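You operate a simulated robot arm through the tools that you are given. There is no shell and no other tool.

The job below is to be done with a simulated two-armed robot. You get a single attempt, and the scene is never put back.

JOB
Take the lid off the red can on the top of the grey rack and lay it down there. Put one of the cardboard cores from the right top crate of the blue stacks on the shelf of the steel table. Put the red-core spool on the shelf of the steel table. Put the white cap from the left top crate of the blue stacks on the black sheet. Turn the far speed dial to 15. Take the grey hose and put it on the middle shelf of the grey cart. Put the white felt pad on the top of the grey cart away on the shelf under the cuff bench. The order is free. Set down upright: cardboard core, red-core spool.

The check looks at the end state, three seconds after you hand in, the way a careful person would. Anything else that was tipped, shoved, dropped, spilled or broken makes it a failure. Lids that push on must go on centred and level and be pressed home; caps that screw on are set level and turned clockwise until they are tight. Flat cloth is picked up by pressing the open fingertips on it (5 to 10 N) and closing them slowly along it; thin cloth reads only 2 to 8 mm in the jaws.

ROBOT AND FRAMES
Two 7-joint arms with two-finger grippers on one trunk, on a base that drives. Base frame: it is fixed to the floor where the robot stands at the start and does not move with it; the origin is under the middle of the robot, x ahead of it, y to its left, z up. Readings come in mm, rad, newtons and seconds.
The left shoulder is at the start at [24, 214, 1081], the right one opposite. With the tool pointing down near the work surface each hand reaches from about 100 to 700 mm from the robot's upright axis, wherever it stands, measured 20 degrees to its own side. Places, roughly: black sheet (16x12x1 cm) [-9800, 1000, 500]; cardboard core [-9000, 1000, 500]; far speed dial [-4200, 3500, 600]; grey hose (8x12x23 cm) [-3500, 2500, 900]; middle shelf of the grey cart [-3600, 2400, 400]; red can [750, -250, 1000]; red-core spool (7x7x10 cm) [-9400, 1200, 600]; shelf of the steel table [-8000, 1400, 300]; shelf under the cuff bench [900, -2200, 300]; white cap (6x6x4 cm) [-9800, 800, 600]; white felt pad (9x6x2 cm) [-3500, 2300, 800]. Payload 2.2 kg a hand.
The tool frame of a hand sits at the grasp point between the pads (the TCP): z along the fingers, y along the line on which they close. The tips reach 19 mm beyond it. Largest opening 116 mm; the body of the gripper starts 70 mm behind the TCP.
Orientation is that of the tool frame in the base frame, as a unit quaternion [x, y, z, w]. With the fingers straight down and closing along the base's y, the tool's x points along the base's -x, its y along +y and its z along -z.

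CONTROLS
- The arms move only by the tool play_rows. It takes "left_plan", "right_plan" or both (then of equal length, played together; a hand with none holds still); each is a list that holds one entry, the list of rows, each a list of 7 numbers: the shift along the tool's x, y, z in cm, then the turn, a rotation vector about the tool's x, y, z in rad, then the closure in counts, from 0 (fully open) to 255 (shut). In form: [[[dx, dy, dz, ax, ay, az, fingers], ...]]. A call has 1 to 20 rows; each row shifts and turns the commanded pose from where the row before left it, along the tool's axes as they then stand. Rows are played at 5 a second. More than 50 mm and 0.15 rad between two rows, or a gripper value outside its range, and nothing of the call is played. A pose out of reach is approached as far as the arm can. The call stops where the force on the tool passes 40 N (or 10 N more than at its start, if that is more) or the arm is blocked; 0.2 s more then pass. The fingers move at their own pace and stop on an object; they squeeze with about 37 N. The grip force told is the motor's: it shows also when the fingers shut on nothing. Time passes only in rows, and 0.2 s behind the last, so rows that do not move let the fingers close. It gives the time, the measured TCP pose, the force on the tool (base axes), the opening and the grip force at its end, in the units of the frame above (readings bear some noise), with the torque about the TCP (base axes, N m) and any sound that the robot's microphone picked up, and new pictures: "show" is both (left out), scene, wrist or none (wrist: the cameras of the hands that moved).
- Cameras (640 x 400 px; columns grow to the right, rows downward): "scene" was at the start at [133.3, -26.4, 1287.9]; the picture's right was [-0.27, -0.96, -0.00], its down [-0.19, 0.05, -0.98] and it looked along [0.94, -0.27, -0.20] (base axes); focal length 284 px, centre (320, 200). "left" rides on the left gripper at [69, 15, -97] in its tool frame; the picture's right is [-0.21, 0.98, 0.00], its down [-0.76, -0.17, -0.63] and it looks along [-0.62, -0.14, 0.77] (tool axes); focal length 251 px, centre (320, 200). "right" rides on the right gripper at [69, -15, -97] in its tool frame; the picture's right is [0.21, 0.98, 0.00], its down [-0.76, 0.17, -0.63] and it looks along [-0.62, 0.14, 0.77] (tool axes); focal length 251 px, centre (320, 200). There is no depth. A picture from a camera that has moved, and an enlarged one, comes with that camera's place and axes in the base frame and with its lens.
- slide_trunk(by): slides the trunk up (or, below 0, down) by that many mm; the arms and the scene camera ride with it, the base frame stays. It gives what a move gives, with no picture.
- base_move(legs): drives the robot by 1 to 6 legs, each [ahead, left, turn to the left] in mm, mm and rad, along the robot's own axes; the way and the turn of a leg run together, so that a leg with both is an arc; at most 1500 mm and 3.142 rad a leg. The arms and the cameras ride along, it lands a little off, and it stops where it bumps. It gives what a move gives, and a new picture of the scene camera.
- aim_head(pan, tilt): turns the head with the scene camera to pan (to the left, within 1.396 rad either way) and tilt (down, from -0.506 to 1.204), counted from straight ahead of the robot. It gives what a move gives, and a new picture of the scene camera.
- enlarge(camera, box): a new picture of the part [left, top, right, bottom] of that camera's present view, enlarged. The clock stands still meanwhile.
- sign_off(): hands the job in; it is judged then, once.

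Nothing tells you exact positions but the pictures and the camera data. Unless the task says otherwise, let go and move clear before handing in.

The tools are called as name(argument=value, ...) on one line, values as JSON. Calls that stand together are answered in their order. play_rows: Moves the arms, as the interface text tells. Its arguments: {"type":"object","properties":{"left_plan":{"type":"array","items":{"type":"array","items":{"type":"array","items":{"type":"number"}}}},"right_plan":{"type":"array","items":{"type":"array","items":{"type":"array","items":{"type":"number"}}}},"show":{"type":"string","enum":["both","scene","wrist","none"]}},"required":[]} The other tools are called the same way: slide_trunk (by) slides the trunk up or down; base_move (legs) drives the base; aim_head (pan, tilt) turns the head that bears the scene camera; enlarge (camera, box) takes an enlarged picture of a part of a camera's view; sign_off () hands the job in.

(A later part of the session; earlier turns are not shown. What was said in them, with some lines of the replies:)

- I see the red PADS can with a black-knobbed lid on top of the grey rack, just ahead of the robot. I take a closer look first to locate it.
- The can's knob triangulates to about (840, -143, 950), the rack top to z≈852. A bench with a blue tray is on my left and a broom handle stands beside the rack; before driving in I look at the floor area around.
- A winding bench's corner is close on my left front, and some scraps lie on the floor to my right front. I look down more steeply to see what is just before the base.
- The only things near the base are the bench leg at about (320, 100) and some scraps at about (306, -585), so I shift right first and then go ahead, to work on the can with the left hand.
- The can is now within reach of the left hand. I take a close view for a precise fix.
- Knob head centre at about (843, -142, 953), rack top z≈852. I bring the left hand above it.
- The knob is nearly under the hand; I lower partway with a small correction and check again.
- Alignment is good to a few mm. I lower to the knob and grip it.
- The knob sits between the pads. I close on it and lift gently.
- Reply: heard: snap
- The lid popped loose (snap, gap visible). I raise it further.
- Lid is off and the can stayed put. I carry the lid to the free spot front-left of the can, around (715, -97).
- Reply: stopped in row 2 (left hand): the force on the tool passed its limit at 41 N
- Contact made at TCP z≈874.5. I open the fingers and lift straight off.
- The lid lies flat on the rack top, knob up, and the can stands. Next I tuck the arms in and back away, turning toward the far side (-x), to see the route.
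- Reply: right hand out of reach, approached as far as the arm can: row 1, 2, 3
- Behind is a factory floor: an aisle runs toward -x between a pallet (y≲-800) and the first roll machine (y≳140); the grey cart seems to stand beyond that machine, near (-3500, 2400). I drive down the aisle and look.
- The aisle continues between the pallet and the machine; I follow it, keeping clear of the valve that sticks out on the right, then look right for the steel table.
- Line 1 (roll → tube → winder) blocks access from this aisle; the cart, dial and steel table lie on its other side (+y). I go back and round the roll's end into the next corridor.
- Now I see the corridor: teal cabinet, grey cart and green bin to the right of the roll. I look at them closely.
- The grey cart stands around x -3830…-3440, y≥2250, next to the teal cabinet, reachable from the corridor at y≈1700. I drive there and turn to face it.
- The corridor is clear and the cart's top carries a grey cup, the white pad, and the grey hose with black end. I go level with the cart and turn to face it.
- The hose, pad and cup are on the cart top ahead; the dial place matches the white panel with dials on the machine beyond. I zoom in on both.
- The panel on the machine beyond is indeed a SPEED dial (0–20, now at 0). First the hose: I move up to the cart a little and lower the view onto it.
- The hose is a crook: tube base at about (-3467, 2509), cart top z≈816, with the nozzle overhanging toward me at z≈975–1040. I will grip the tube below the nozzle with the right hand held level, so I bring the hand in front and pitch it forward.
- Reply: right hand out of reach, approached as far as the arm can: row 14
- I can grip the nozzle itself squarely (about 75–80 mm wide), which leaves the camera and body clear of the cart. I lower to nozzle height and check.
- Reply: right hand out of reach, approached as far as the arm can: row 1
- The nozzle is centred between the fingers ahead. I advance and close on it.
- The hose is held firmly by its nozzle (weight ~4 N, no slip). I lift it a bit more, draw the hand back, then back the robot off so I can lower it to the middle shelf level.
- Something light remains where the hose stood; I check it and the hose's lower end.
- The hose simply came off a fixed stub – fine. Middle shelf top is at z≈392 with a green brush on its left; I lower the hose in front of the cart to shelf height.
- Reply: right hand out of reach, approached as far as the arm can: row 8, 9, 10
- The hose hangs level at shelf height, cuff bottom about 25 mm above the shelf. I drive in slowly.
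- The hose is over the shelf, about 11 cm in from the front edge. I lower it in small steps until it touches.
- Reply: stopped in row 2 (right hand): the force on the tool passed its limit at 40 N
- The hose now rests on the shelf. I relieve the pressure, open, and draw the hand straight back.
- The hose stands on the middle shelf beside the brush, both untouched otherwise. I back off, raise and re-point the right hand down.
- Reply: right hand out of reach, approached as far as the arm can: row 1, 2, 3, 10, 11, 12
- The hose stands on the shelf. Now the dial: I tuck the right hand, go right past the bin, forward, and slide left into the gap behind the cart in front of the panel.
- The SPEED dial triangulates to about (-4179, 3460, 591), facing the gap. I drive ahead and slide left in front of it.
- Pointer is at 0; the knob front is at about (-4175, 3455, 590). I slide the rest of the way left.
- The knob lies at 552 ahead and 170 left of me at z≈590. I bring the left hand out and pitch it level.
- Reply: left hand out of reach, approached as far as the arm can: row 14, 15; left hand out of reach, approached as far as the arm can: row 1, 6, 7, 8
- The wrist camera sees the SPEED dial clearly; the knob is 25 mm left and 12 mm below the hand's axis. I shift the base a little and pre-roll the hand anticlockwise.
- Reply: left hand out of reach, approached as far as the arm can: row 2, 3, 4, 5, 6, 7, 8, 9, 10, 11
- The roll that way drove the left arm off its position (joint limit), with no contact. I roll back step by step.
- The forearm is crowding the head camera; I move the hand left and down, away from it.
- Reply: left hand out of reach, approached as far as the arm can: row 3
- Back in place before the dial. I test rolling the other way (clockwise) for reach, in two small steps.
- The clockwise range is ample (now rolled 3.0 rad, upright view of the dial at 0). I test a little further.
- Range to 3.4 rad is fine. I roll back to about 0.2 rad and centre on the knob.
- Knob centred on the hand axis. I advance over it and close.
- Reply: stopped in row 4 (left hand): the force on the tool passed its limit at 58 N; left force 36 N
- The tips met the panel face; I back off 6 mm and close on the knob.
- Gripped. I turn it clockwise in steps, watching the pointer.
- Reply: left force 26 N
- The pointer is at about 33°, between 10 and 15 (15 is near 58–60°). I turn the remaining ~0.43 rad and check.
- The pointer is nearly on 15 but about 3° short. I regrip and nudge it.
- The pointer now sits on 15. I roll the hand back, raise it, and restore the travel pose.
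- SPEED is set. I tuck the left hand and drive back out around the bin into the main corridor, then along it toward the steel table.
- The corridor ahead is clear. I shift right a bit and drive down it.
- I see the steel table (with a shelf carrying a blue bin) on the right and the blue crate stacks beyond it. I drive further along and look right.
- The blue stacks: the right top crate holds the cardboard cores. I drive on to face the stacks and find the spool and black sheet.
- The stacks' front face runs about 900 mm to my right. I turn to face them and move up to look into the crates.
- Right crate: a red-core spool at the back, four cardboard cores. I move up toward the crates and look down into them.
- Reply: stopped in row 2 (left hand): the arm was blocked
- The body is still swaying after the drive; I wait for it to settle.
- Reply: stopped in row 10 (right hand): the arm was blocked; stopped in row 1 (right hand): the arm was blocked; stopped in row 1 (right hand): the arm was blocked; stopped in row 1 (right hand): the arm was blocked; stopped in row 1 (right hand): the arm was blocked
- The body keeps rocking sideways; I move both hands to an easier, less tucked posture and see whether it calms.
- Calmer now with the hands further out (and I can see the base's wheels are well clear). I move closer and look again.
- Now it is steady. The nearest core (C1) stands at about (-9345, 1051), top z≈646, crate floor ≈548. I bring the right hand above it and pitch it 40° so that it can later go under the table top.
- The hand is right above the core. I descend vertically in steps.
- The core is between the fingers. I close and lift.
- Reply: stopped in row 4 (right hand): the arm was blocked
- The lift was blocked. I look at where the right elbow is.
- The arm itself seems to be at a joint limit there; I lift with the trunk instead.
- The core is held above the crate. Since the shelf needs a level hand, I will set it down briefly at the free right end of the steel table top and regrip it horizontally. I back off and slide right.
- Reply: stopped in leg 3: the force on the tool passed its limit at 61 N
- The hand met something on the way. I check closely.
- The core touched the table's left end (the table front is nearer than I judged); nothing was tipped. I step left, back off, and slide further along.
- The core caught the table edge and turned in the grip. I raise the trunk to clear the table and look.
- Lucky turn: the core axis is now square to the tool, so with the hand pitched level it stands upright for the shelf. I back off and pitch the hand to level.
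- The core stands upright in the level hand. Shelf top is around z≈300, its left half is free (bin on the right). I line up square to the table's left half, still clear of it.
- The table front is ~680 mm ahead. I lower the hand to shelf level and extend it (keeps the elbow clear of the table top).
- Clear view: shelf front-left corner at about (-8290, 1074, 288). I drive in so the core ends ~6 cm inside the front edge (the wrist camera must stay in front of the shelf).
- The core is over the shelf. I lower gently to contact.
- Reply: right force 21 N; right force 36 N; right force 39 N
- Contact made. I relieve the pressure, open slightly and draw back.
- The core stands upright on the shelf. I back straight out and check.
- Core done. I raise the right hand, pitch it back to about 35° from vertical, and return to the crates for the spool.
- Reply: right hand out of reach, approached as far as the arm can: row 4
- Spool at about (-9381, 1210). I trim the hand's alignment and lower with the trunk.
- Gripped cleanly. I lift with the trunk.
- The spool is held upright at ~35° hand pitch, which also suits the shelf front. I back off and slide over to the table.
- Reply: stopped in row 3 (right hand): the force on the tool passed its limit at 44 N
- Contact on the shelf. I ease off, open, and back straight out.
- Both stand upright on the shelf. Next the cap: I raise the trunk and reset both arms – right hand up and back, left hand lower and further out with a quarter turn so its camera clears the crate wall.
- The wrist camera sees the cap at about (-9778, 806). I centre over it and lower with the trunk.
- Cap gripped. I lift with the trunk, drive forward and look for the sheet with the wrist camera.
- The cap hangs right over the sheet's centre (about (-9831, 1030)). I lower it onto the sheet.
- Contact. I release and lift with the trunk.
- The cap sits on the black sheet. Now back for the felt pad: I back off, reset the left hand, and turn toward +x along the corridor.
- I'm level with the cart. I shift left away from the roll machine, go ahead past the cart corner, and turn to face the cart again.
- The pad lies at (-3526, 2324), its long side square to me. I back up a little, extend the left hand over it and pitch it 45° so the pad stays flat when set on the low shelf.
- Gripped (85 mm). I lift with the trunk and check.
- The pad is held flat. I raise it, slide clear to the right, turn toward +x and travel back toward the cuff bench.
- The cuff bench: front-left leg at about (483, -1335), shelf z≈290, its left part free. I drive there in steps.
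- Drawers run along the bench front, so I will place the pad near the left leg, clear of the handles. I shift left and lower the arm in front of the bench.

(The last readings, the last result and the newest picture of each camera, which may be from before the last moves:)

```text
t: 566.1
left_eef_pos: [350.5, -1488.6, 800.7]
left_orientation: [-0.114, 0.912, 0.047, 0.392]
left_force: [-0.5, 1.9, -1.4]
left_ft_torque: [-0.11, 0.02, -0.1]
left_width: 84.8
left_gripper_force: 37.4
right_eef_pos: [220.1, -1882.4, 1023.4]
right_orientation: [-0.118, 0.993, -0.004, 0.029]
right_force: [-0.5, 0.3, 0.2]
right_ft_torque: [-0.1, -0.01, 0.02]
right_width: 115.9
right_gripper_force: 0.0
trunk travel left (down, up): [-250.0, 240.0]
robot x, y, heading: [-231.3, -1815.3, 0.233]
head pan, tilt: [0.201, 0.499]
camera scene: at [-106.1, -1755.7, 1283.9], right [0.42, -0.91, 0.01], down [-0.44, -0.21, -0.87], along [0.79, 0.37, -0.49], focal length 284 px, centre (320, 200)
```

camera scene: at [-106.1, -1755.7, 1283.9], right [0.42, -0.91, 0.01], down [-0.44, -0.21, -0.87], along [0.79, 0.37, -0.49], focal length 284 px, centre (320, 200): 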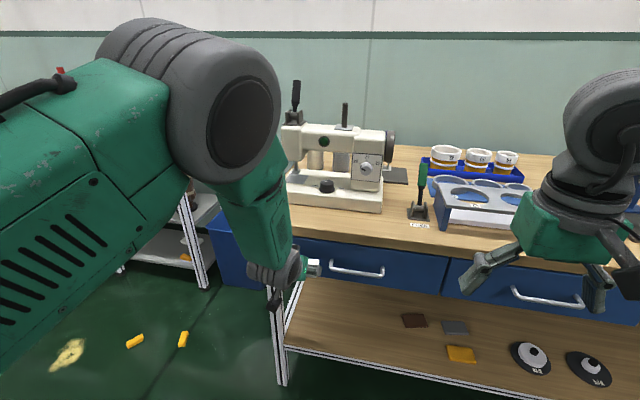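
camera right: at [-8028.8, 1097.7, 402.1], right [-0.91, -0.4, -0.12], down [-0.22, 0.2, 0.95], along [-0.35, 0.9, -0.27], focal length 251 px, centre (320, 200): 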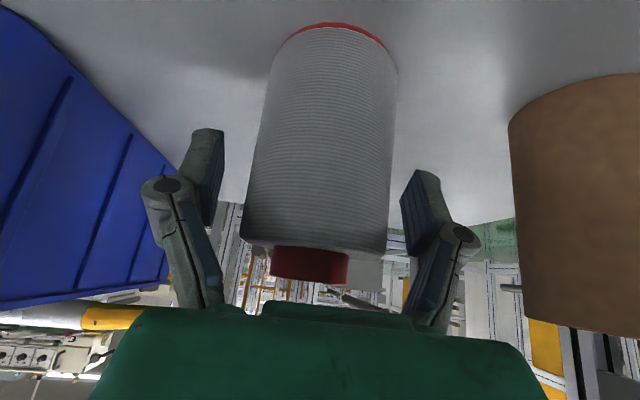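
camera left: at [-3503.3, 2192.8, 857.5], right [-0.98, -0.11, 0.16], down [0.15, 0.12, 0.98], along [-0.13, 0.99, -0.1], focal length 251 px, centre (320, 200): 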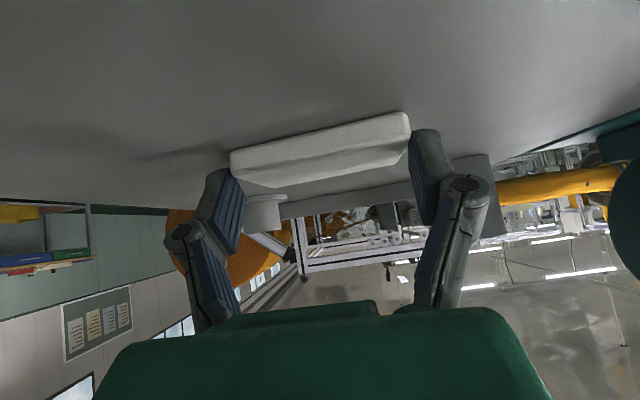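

play_rows(left_plan=[[[3.39, 0, 2.83, 0, 0, 0, 255], [3.39, 0, 2.83, 0, 0, 0, 255], [3.39, 0, 2.83, 0, 0, 0, 255], [3.39, 0, 2.83, 0, 0, 0, 255], [3.39, 0, 2.83, 0, 0, 0, 255], [0, 0, 0, 0, 0, 0, 255]]], show="scene")

slide_trunk(by=-240)

enlarge(camera="scene", box=[0, 0, 640, 400])

enlarge(camera="left", box=[0, 0, 640, 400])

```text
t: 567.5
left_eef_pos: [345.0, -1526.6, 590.1]
left_orientation: [-0.104, 0.913, 0.059, 0.391]
left_force: [0.9, -1.9, -0.1]
left_ft_torque: [0.13, 0.02, 0.11]
left_width: 85.3
left_gripper_force: 37.3
right_eef_pos: [228.5, -1925.2, 1019.0]
right_orientation: [-0.114, 0.993, 0.012, 0.027]
right_force: [-0.1, -0.8, 0.6]
right_ft_torque: [0.1, 0.04, -0.01]
right_width: 116.0
right_gripper_force: 0.1
trunk travel left (down, up): [-250.0, 240.0]
robot x, y, heading: [-230.3, -1829.2, 0.233]
head pan, tilt: [0.201, 0.499]
camera scene: at [-96.9, -1803.3, 1284.5], right [0.42, -0.91, -0.02], down [-0.44, -0.18, -0.88], along [0.79, 0.38, -0.48], focal length 284 px, centre (320, 200)
```

scene: 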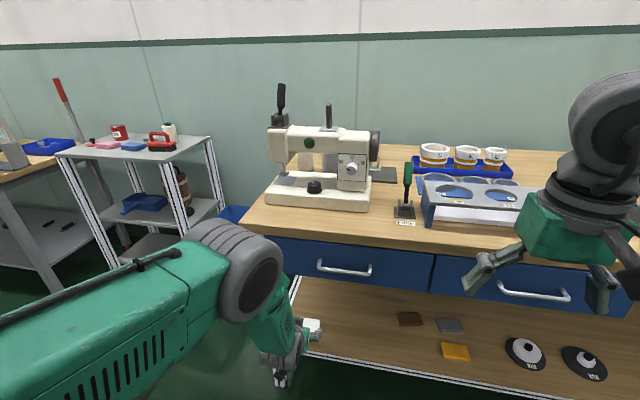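

```text
t: 570.0
left_eef_pos: [341.0, -1507.2, 346.5]
left_orientation: [-0.111, 0.912, 0.052, 0.391]
left_force: [-0.1, 0.3, -0.1]
left_ft_torque: [-0.02, -0.02, 0.0]
left_width: 84.9
left_gripper_force: 36.7
right_eef_pos: [224.1, -1900.9, 782.0]
right_orientation: [-0.116, 0.993, 0.004, 0.029]
right_force: [-0.2, 0.5, -0.1]
right_ft_torque: [-0.04, 0.0, -0.01]
right_width: 116.1
right_gripper_force: 0.1
trunk travel left (down, up): [-10.0, 480.0]
robot x, y, heading: [-234.4, -1818.0, 0.231]
head pan, tilt: [0.201, 0.499]
```

```text
1.00 times, centred on (320, 200) of scene (not enlarged: the box is as wide or as high as the picture)
camera zoom: at [-104.6, -1774.7, 1044.5], right [0.42, -0.91, 0.0], down [-0.44, -0.2, -0.88], along [0.79, 0.37, -0.48], focal length 284 px, centre (320, 200)
```

zoom: 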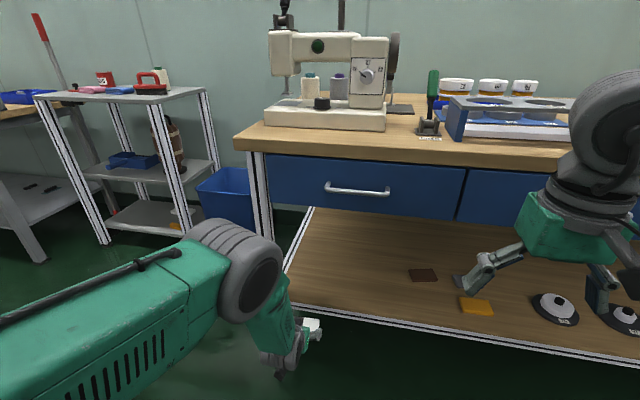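

```text
1.00 times, centred on (320, 200) of left (not enlarged: the box is as wide or as high as the picture)
camera zoom: at [222.0, -1521.2, 363.5], right [-0.09, 0.98, 0.16], down [0.1, -0.15, 0.98], along [0.99, 0.11, -0.09], focal length 251 px, centre (320, 200)
```

zoom: 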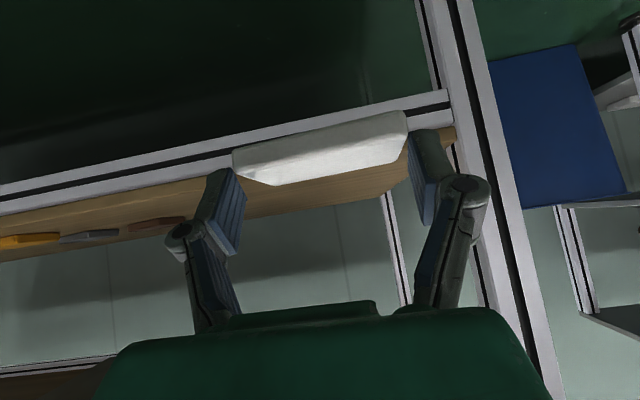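

play_rows(left_plan=[[[0, 0, 0, 0, 0, 0, 255], [0, 0, 0, 0, 0, 0, 255]]], show="none")

play_rows(left_plan=[[[0, 0, 0, 0, 0, 0, 255], [0, 0, 0, 0, 0, 0, 255], [0, 0, 0, 0, 0, 0, 255]]], show="none")

```text
t: 570.6
left_eef_pos: [343.0, -1516.4, 348.7]
left_orientation: [-0.108, 0.912, 0.056, 0.391]
left_force: [-0.2, -1.0, -0.3]
left_ft_torque: [0.05, -0.01, 0.05]
left_width: 85.0
left_gripper_force: 37.5
right_eef_pos: [225.7, -1911.6, 780.9]
right_orientation: [-0.115, 0.993, 0.008, 0.028]
right_force: [0.1, -1.2, -0.5]
right_ft_torque: [0.04, 0.01, -0.03]
right_width: 116.2
right_gripper_force: 0.1
trunk travel left (down, up): [-10.0, 480.0]
robot x, y, heading: [-227.6, -1823.4, 0.236]
head pan, tilt: [0.201, 0.499]
```

```text
t: 571.4
left_eef_pos: [341.7, -1512.5, 349.0]
left_orientation: [-0.109, 0.912, 0.055, 0.391]
left_force: [0.5, -0.7, 0.6]
left_ft_torque: [-0.03, -0.01, 0.01]
left_width: 84.7
left_gripper_force: 37.3
right_eef_pos: [225.8, -1907.9, 780.6]
right_orientation: [-0.116, 0.993, 0.007, 0.027]
right_force: [0.8, 0.3, -0.7]
right_ft_torque: [0.01, -0.03, -0.03]
right_width: 116.2
right_gripper_force: 0.1
trunk travel left (down, up): [-10.0, 480.0]
robot x, y, heading: [-230.6, -1830.3, 0.234]
head pan, tilt: [0.201, 0.499]
```

base_move(legs=[[150, 0, 0.01]])

enlarge(camera="left", box=[0, 0, 640, 400])

```text
t: 572.8
left_eef_pos: [484.4, -1471.1, 347.6]
left_orientation: [-0.114, 0.911, 0.057, 0.391]
left_force: [0.0, -0.5, 0.4]
left_ft_torque: [0.01, -0.02, -0.01]
left_width: 85.0
left_gripper_force: 36.8
right_eef_pos: [372.1, -1869.0, 779.4]
right_orientation: [-0.121, 0.992, 0.007, 0.028]
right_force: [0.6, 0.1, -0.1]
right_ft_torque: [0.02, 0.02, 0.01]
right_width: 116.0
right_gripper_force: 0.0
trunk travel left (down, up): [-10.0, 480.0]
robot x, y, heading: [-81.5, -1787.5, 0.245]
head pan, tilt: [0.201, 0.499]
camera scene: at [41.6, -1740.4, 1044.2], right [0.43, -0.9, 0.0], down [-0.44, -0.2, -0.88], along [0.79, 0.38, -0.48], focal length 284 px, centre (320, 200)
```

scene: 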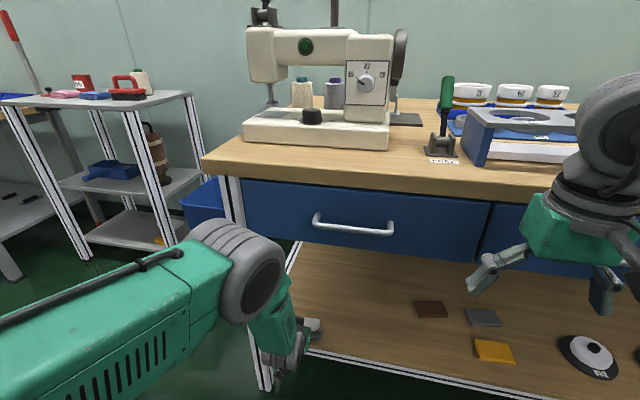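

```text
1.00 times, centred on (320, 200) of left (not enlarged: the box is as wide or as high as the picture)
camera zoom: at [365.2, -1485.4, 363.8], right [-0.1, 0.98, 0.17], down [0.11, -0.16, 0.98], along [0.99, 0.12, -0.09], focal length 251 px, centre (320, 200)
```

zoom: 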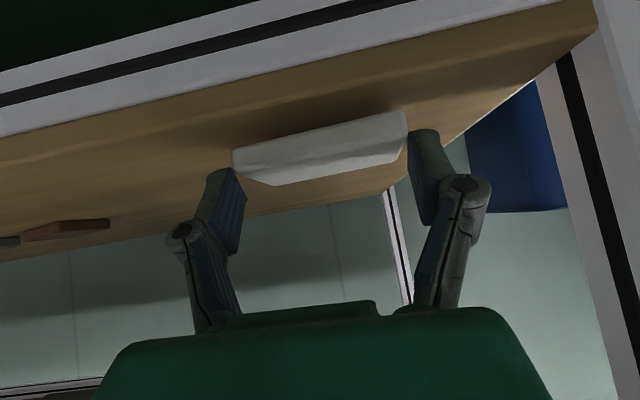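

base_move(legs=[[86, 0, 0]])

enlarge(camera="left", box=[0, 0, 640, 400])

```text
t: 573.8
left_eef_pos: [563.7, -1447.8, 346.7]
left_orientation: [-0.116, 0.911, 0.056, 0.391]
left_force: [0.3, 0.4, -0.3]
left_ft_torque: [0.0, -0.01, 0.03]
left_width: 85.1
left_gripper_force: 37.0
right_eef_pos: [451.6, -1845.3, 782.5]
right_orientation: [-0.122, 0.992, 0.004, 0.028]
right_force: [-0.5, 0.9, -0.3]
right_ft_torque: [0.01, 0.04, 0.0]
right_width: 115.9
right_gripper_force: 0.0
trunk travel left (down, up): [-10.0, 480.0]
robot x, y, heading: [0.6, -1767.6, 0.246]
head pan, tilt: [0.201, 0.499]
camera scene: at [123.1, -1717.1, 1044.2], right [0.43, -0.9, 0.0], down [-0.44, -0.21, -0.88], along [0.79, 0.38, -0.48], focal length 284 px, centre (320, 200)
```

scene: 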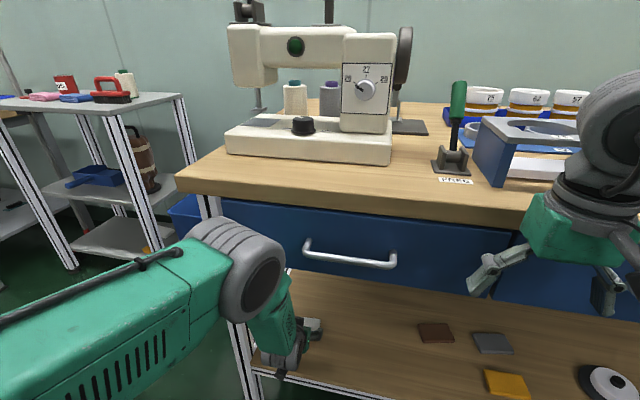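

```text
1.00 times, centred on (320, 200) of left (not enlarged: the box is as wide or as high as the picture)
camera zoom: at [445.4, -1463.3, 364.6], right [-0.11, 0.98, 0.17], down [0.1, -0.16, 0.98], along [0.99, 0.12, -0.08], focal length 251 px, centre (320, 200)
```

zoom: 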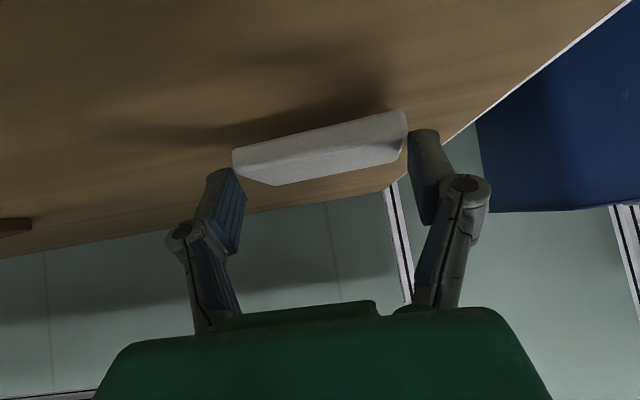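

The pad is over the shelf. I lower it gently.

play_rows(left_plan=[[[0.71, 0, 0.71, 0, 0, 0, 255], [0.71, 0, 0.71, 0, 0, 0, 255], [0, 0, 0, 0, 0, 0, 255]]], show="none")

play_rows(left_plan=[[[0.35, 0, 0.35, 0, 0, 0, 255], [0.35, 0, 0.35, 0, 0, 0, 255], [0, 0, 0, 0, 0, 0, 255]]], show="none")

play_rows(left_plan=[[[0.25, 0, 0.25, 0, 0, 0, 255], [0, 0, 0, 0, 0, 0, 255]]], show="wrist")

```text
t: 574.6
left_eef_pos: [568.3, -1448.6, 336.9]
left_orientation: [-0.115, 0.906, 0.057, 0.402]
left_force: [-2.9, -1.9, 13.5]
left_ft_torque: [0.18, 0.19, 0.08]
left_width: 85.1
left_gripper_force: 37.0
right_eef_pos: [446.6, -1845.0, 785.0]
right_orientation: [-0.121, 0.992, 0.006, 0.032]
right_force: [0.0, -0.4, -0.2]
right_ft_torque: [0.0, 0.0, 0.01]
right_width: 115.7
right_gripper_force: 0.0
trunk travel left (down, up): [-10.0, 480.0]
robot x, y, heading: [-3.3, -1764.2, 0.245]
head pan, tilt: [0.201, 0.499]
stopped in row 3 (left hand): the force on the tool passed its limit at 43 N (the readings are from after the stop); the commanded pose is now the measured one
```

```text
t: 575.0
left_eef_pos: [570.6, -1446.4, 336.3]
left_orientation: [-0.114, 0.905, 0.057, 0.406]
left_force: [-3.9, -1.2, 14.6]
left_ft_torque: [0.15, 0.18, -0.03]
left_width: 85.6
left_gripper_force: 37.4
right_eef_pos: [446.2, -1846.3, 785.5]
right_orientation: [-0.121, 0.992, 0.006, 0.033]
right_force: [-0.1, 0.4, -0.2]
right_ft_torque: [-0.01, 0.02, -0.02]
right_width: 115.9
right_gripper_force: 0.1
trunk travel left (down, up): [-10.0, 480.0]
robot x, y, heading: [-4.7, -1765.7, 0.242]
head pan, tilt: [0.201, 0.499]
stopped in row 2 (left hand): the force on the tool passed its limit at 44 N (the readings are from after the stop); the commanded pose is now the measured one
```

```text
t: 575.6
left_eef_pos: [570.7, -1447.3, 335.7]
left_orientation: [-0.114, 0.903, 0.058, 0.409]
left_force: [-4.4, -2.6, 39.8]
left_ft_torque: [0.12, 0.15, 0.03]
left_width: 85.0
left_gripper_force: 37.0
right_eef_pos: [443.3, -1846.8, 788.0]
right_orientation: [-0.122, 0.992, 0.006, 0.035]
right_force: [0.0, 0.2, 0.2]
right_ft_torque: [-0.01, -0.03, 0.02]
right_width: 116.2
right_gripper_force: 0.1
trunk travel left (down, up): [-10.0, 480.0]
robot x, y, heading: [0.5, -1766.1, 0.244]
head pan, tilt: [0.201, 0.499]
camera left: at [451.4, -1461.6, 348.9], right [-0.11, 0.98, 0.17], down [0.07, -0.17, 0.98], along [0.99, 0.12, -0.05], focal length 251 px, centre (320, 200)
```

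left: 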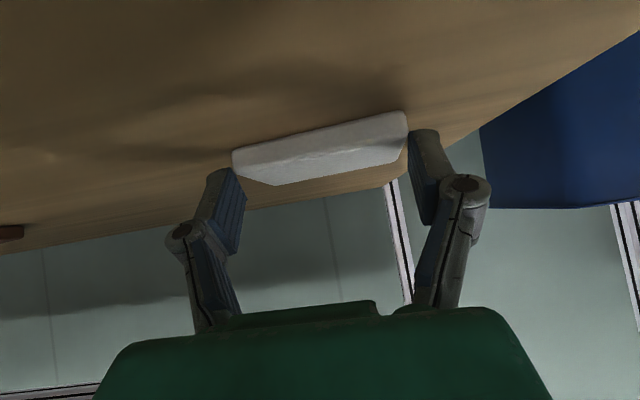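

Contact. I ease up, open, and back out.

play_rows(left_plan=[[[-0.2, 0, -0.2, 0, 0, 0, 255], [0, 0, 0, 0, 0, 0, 255], [0, 0, 0, 0, 0, 0, 30], [0, 0, 0, 0, 0, 0, 0], [0, 0, 0, 0, 0, 0, 0]]], show="wrist")

```text
t: 576.8
left_eef_pos: [567.8, -1448.1, 332.9]
left_orientation: [-0.114, 0.906, 0.057, 0.403]
left_force: [-0.8, 0.3, -0.5]
left_ft_torque: [0.0, 0.0, -0.02]
left_width: 116.2
left_gripper_force: 0.1
right_eef_pos: [445.4, -1845.0, 787.0]
right_orientation: [-0.122, 0.992, 0.006, 0.034]
right_force: [0.7, 0.5, -0.2]
right_ft_torque: [0.04, 0.02, 0.02]
right_width: 115.8
right_gripper_force: 0.0
trunk travel left (down, up): [-10.0, 480.0]
robot x, y, heading: [-1.9, -1767.9, 0.249]
head pan, tilt: [0.201, 0.499]
camera left: at [448.4, -1462.2, 347.1], right [-0.11, 0.98, 0.17], down [0.08, -0.16, 0.98], along [0.99, 0.12, -0.06], focal length 251 px, centre (320, 200)
```

left: 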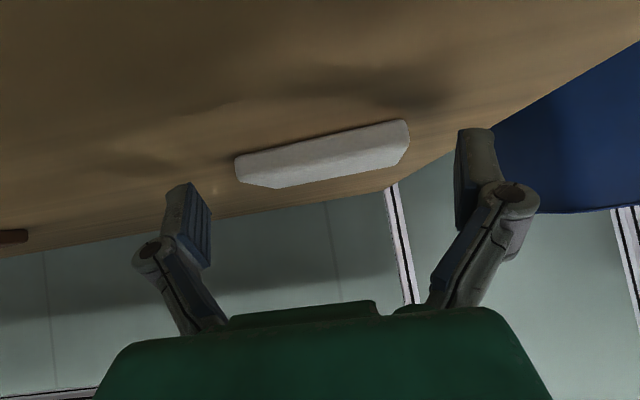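

play_rows(left_plan=[[[-0.6, 0, -0.6, 0, 0, 0, 0], [-0.6, 0, -0.6, 0, 0, 0, 0]]], show="none")

base_move(legs=[[-300, 0, 0]])

aim_head(pan=0.35, tilt=0.5)

enlarge(camera="left", box=[100, 0, 540, 280])

```text
t: 577.4
left_eef_pos: [568.2, -1448.6, 350.3]
left_orientation: [-0.114, 0.906, 0.057, 0.404]
left_force: [-0.5, 0.0, -1.1]
left_ft_torque: [-0.02, -0.03, 0.0]
left_width: 116.2
left_gripper_force: 0.0
right_eef_pos: [445.3, -1846.0, 786.2]
right_orientation: [-0.122, 0.992, 0.006, 0.033]
right_force: [-0.3, 0.1, -1.0]
right_ft_torque: [0.0, 0.0, 0.0]
right_width: 115.9
right_gripper_force: 0.1
trunk travel left (down, up): [-10.0, 480.0]
robot x, y, heading: [-7.0, -1767.0, 0.252]
head pan, tilt: [0.201, 0.499]
```

```text
t: 579.5
left_eef_pos: [280.0, -1519.0, 351.2]
left_orientation: [-0.116, 0.906, 0.058, 0.403]
left_force: [0.1, -0.5, -0.1]
left_ft_torque: [0.02, 0.02, 0.0]
left_width: 116.0
left_gripper_force: 0.0
right_eef_pos: [157.9, -1916.4, 787.3]
right_orientation: [-0.125, 0.992, 0.006, 0.033]
right_force: [0.7, -0.5, -0.1]
right_ft_torque: [-0.02, -0.04, -0.02]
right_width: 115.9
right_gripper_force: 0.1
trunk travel left (down, up): [-10.0, 480.0]
robot x, y, heading: [-291.6, -1839.8, 0.25]
head pan, tilt: [0.201, 0.499]
camera scene: at [-165.9, -1790.3, 1044.5], right [0.44, -0.9, 0.0], down [-0.43, -0.21, -0.88], along [0.79, 0.38, -0.48], focal length 284 px, centre (320, 200)
```

scene: 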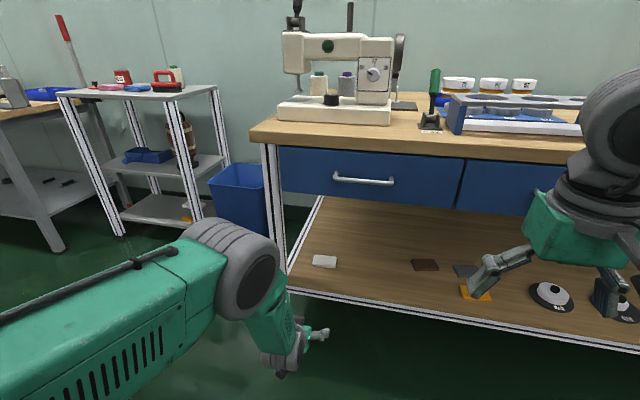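

```text
t: 580.2
left_eef_pos: [278.2, -1517.9, 352.0]
left_orientation: [-0.117, 0.905, 0.058, 0.405]
left_force: [0.2, -0.2, -0.1]
left_ft_torque: [-0.02, 0.02, 0.04]
left_width: 116.2
left_gripper_force: 0.0
right_eef_pos: [156.6, -1917.7, 787.2]
right_orientation: [-0.124, 0.992, 0.005, 0.035]
right_force: [-0.1, 0.3, -0.3]
right_ft_torque: [-0.02, 0.02, -0.03]
right_width: 115.9
right_gripper_force: 0.0
trunk travel left (down, up): [-10.0, 480.0]
robot x, y, heading: [-293.2, -1843.8, 0.25]
head pan, tilt: [0.351, 0.499]
camera scene: at [-172.1, -1778.5, 1044.4], right [0.57, -0.82, 0.0], down [-0.4, -0.27, -0.88], along [0.72, 0.5, -0.48], focal length 284 px, centre (320, 200)
```

scene: 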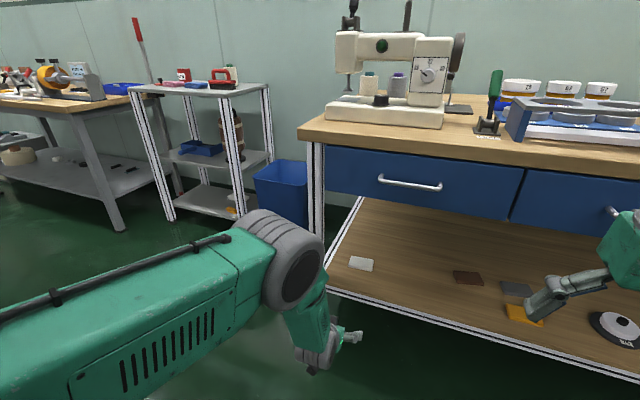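

```text
1.43 times, centred on (320, 140) of left
camera zoom: at [159.0, -1533.8, 365.8], right [-0.11, 0.98, 0.17], down [0.08, -0.16, 0.98], along [0.99, 0.12, -0.06], focal length 359 px, centre (320, 286)
```

zoom: 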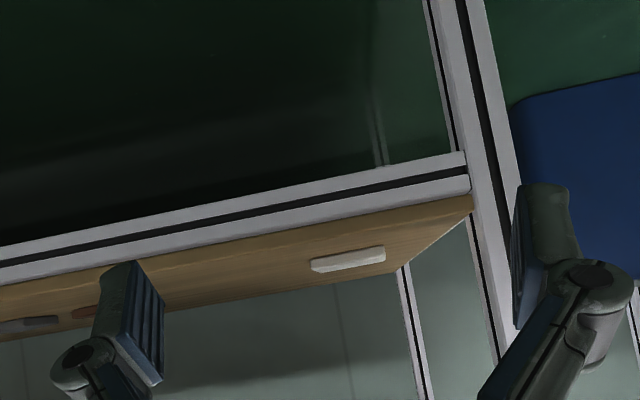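

The pad lies flat on the shelf. A last look at the rack before handing in.

enlarge(camera="scene", box=[110, 50, 290, 170])

enlarge(camera="scene", box=[300, 200, 560, 360])

```text
3.33 times, centred on (200, 110) of scene
camera zoom: at [-172.1, -1778.5, 1044.4], right [0.57, -0.82, 0.0], down [-0.4, -0.27, -0.88], along [0.72, 0.5, -0.48], focal length 946 px, centre (720, 500)
```

zoom: 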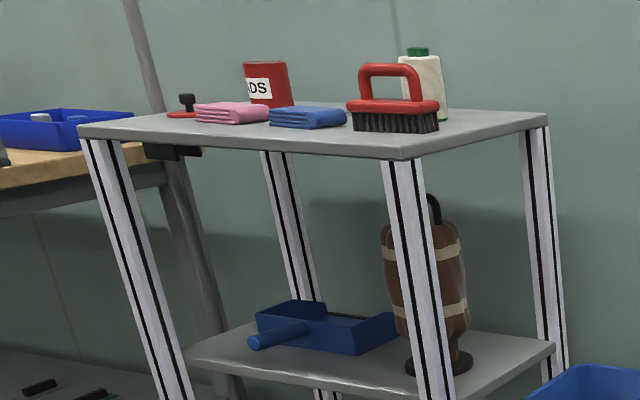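

```text
2.46 times, centred on (430, 280) of scene
camera zoom: at [-172.1, -1778.5, 1044.4], right [0.57, -0.82, 0.0], down [-0.4, -0.27, -0.88], along [0.72, 0.5, -0.48], focal length 698 px, centre (49, 3)
```

zoom: 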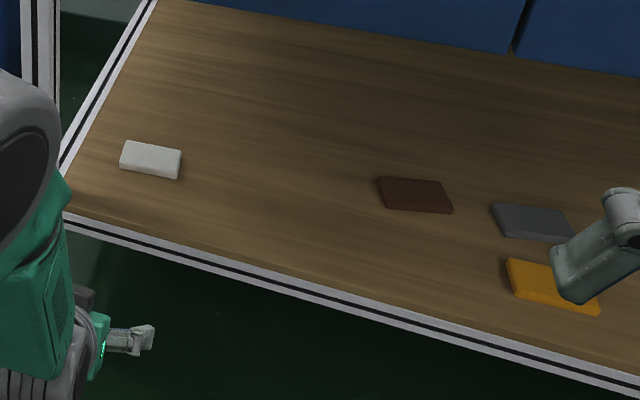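

All seven items are where they should be: the lid beside the can, hose on the cart's middle shelf, dial on 15, core and spool upright on the shelf, cap on the sheet, and the pad on the cuff bench shelf. Both hands are empty and clear, so I hand in.

sign_off()

```text
The job is handed in.
```

All seven parts of the job are done and I've handed it in. Each one looked right in the last picture I took of it, but I don't know how the check came out.

- **Red can:** the lid is off and lies flat on the rack top beside the can, knob up.
- **Cardboard core:** it stands upright on the left part of the steel table's shelf, about 6 cm in from the front edge.
- **Red-core spool:** it stands upright on the same shelf, to the right of the core.
- **White cap:** it sits on the black sheet in the left top crate.
- **Far speed dial:** it points at 15.
- **Grey hose:** it stands on the cart's middle shelf, next to the green brush.
- **White felt pad:** it lies flat on the shelf under the cuff bench, near the left leg.

Some contacts along the way could count against it:

- **Steel table:** while I carried the core, it pressed against the left end of the table; the stop came at 61 N. Later it also touched the table's front edge and turned in the grip. Nothing on the table tipped, but I can't rule out that the table shifted slightly.
- **Dial panel:** my fingertips pressed on the panel face at 58 N before I gripped the knob. The ON/OFF knob below it did not move.
- **Cardboard cores:** I dragged the one I took about 4 cm across the crate floor before it came free. The other three cores still stood upright.
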